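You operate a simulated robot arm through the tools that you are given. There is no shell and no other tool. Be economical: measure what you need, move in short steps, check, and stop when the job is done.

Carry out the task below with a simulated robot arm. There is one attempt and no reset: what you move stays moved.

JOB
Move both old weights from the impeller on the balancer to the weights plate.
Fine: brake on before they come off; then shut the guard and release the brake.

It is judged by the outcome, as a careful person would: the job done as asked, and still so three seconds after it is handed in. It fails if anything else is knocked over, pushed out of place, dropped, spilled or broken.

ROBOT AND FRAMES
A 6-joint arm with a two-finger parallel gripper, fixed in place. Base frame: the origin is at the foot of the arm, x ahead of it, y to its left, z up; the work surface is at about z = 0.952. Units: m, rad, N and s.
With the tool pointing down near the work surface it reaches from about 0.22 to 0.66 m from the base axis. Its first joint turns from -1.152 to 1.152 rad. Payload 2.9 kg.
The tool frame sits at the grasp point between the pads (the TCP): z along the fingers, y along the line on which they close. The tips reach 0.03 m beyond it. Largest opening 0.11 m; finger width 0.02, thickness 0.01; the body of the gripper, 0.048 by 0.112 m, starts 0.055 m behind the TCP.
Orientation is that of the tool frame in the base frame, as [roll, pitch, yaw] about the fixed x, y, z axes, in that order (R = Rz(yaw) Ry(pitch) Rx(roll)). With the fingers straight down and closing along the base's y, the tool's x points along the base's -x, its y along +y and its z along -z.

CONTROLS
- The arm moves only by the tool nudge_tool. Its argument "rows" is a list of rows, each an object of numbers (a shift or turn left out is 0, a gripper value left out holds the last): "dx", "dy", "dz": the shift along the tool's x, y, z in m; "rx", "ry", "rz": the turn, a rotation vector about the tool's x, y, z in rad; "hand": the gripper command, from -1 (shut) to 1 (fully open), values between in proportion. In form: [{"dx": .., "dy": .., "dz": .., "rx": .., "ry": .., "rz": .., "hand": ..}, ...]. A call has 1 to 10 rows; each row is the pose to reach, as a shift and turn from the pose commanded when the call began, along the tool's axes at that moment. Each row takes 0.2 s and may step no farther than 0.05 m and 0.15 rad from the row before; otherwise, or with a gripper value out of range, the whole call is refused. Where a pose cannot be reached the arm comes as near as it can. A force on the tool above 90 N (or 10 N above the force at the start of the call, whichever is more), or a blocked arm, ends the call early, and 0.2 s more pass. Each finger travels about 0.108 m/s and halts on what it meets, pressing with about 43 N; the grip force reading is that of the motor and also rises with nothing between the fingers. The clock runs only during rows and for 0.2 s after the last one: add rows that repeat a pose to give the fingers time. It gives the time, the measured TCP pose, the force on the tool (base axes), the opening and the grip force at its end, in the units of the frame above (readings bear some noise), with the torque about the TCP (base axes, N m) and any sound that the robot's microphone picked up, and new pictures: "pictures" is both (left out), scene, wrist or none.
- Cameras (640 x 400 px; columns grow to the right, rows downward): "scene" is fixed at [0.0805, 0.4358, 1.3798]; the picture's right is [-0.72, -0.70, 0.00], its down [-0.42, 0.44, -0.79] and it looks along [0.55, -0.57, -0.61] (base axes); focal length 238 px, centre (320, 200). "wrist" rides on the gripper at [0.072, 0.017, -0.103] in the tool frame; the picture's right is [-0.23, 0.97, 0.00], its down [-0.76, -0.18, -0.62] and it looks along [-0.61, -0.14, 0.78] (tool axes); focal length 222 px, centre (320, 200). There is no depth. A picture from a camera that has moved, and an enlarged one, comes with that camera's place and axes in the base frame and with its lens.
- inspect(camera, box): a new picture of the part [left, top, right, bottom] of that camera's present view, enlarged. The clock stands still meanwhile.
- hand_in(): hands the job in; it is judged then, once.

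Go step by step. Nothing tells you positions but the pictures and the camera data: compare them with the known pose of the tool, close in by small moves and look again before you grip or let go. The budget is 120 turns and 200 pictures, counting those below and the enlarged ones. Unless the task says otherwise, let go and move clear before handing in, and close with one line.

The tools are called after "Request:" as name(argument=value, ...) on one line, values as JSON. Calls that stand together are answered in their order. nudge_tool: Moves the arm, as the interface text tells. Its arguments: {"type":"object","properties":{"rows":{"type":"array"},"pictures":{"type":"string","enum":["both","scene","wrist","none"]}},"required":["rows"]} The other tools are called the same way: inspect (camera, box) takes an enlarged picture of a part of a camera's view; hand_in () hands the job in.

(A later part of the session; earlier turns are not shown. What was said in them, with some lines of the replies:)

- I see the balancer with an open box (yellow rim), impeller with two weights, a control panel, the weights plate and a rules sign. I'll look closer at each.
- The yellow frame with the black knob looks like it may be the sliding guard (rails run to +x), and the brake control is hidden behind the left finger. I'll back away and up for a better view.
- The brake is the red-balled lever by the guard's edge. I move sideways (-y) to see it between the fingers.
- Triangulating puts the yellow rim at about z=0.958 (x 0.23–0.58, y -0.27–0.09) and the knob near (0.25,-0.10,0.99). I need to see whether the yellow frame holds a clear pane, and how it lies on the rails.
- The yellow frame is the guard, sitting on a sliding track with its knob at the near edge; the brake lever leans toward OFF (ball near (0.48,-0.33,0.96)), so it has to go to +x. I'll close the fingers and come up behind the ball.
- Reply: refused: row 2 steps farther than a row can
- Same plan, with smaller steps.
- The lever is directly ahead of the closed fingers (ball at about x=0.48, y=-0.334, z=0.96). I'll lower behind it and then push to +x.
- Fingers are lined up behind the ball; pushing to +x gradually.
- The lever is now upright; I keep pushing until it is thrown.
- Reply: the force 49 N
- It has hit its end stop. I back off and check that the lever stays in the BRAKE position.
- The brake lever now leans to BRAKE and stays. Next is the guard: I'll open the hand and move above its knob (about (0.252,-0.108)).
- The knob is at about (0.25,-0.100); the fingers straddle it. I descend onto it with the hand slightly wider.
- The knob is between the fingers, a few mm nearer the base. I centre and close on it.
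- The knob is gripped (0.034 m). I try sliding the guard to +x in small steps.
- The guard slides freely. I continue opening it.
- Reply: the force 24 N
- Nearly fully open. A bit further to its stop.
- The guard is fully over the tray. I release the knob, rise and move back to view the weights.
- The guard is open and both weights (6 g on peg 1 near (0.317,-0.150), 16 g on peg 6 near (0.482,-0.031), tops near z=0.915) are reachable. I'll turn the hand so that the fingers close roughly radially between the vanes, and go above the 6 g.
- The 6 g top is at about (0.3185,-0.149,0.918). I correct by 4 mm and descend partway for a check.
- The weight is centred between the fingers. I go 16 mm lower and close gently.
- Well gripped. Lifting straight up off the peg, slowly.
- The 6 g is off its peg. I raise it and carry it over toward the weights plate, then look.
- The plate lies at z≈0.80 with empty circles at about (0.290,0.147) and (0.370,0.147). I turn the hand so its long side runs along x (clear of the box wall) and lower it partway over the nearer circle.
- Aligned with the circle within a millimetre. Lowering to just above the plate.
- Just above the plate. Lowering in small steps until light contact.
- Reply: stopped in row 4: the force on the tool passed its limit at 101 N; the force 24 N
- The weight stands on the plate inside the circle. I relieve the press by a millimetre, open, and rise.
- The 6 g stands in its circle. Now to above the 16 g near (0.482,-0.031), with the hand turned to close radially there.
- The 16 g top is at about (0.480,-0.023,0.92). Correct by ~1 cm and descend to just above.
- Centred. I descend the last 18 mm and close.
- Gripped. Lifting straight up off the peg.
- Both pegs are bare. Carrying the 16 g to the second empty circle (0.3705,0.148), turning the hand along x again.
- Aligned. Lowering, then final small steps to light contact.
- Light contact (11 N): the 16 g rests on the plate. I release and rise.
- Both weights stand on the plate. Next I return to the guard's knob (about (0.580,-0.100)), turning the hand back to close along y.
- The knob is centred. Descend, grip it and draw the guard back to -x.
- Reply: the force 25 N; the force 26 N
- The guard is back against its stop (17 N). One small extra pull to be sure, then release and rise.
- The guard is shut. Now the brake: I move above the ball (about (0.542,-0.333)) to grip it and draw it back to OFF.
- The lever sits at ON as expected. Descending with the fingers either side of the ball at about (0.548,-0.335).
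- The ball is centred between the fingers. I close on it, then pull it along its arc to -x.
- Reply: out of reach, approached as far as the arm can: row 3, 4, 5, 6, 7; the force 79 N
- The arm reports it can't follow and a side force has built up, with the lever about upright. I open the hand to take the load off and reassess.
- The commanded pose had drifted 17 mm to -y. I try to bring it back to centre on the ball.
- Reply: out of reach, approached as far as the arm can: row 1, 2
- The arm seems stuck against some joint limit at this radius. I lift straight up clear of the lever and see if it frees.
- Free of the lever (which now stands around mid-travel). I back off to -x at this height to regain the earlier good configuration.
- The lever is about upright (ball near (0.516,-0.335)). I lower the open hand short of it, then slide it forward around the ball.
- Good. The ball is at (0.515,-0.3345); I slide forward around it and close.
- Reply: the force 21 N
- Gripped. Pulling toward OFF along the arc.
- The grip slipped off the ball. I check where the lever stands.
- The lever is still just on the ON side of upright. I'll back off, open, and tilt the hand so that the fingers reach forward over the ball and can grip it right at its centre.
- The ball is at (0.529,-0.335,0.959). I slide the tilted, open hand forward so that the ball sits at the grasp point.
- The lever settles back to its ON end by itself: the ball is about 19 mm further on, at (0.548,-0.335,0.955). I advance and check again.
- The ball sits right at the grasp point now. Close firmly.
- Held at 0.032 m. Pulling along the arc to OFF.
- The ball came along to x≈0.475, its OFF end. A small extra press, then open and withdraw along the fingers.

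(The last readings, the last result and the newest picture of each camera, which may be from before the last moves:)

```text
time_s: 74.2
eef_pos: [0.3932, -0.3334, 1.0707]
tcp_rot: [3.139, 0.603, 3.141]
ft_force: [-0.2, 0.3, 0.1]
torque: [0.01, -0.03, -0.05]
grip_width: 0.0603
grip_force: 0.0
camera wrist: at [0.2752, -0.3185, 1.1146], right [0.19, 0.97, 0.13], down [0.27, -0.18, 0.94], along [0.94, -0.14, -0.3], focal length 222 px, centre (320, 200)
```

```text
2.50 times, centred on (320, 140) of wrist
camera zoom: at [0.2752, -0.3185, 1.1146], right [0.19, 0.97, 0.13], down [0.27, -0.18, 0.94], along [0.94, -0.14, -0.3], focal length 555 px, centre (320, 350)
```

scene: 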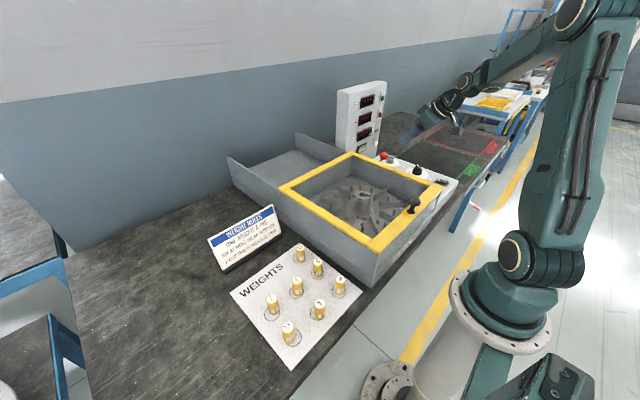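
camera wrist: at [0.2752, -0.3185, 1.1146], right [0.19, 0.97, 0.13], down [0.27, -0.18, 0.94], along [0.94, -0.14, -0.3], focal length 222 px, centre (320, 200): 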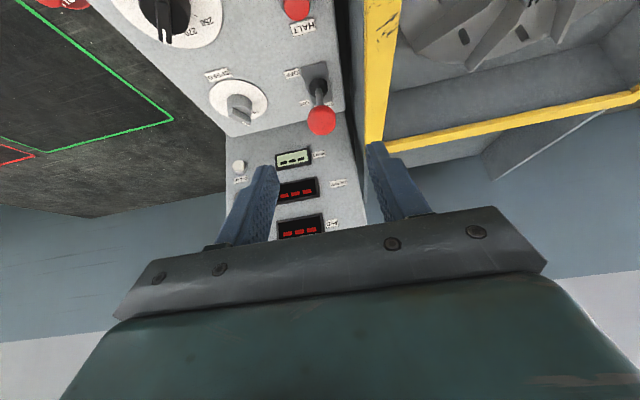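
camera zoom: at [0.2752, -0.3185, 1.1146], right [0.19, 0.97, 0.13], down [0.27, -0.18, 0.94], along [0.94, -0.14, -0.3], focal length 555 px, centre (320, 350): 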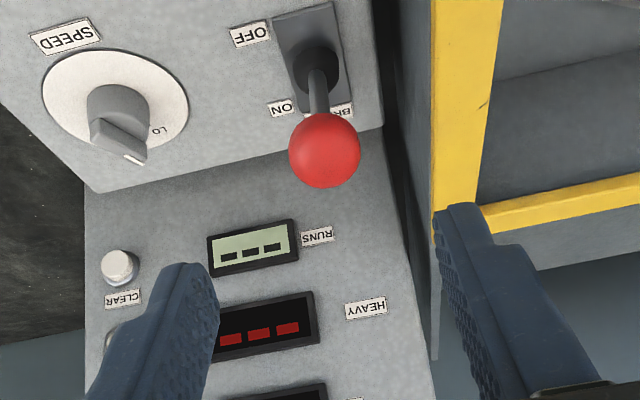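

The lever is back exactly where it started, at OFF. I raise the arm clear and check everything once more.

Request:
nudge_tool(rows=[{"dz": -0.03, "ry": 0.1}, {"dz": -0.06, "ry": 0.2}, {"dz": -0.09, "ry": 0.3}, {"dz": -0.1, "ry": 0.4}, {"dz": -0.1, "ry": 0.4}, {"dz": -0.1, "ry": 0.4}], pictures="scene")

Request:
inspect(camera="scene", box=[270, 120, 460, 260])

Request:
inspect(camera="scene", box=[200, 190, 390, 370])

```text
time_s: 75.5
eef_pos: [0.3348, -0.3356, 1.1523]
tcp_rot: [3.138, 0.203, -3.141]
ft_force: [-0.2, -0.3, -0.3]
torque: [-0.04, 0.01, 0.01]
grip_width: 0.0602
grip_force: 0.1
```

scene: 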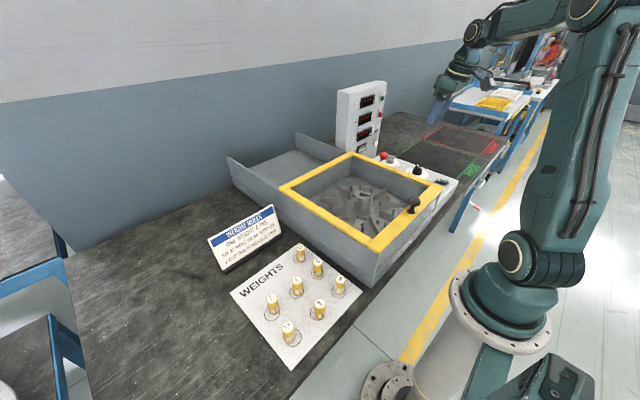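

```text
2.86 times, centred on (365, 190) of scene
camera zoom: at [0.0805, 0.4358, 1.3798], right [-0.72, -0.7, 0.0], down [-0.42, 0.44, -0.79], along [0.55, -0.57, -0.61], focal length 681 px, centre (191, 229)
```

zoom: 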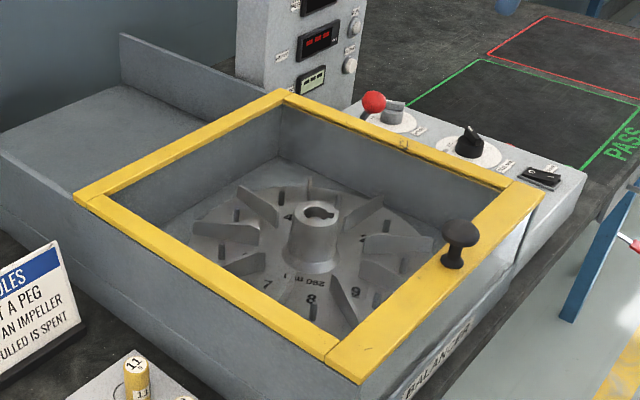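

```text
2.22 times, centred on (295, 280) of scene
camera zoom: at [0.0805, 0.4358, 1.3798], right [-0.72, -0.7, 0.0], down [-0.42, 0.44, -0.79], along [0.55, -0.57, -0.61], focal length 530 px, centre (376, 22)
```

zoom: 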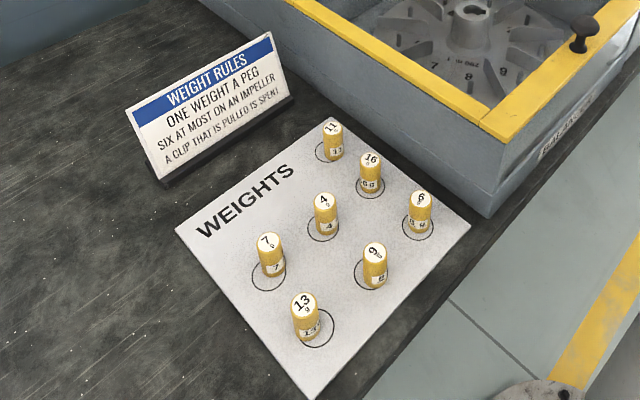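

Both weights stand on the plate, the pegs are bare, the guard is shut, the brake is at OFF, and the arm is clear. Handing in.

Request:
hand_in()

```text
The job is handed in.
```

The job is done and handed in: the 6 g and 16 g weights came off with the brake on and now stand on the weights plate, the guard is shut, and the brake is released.
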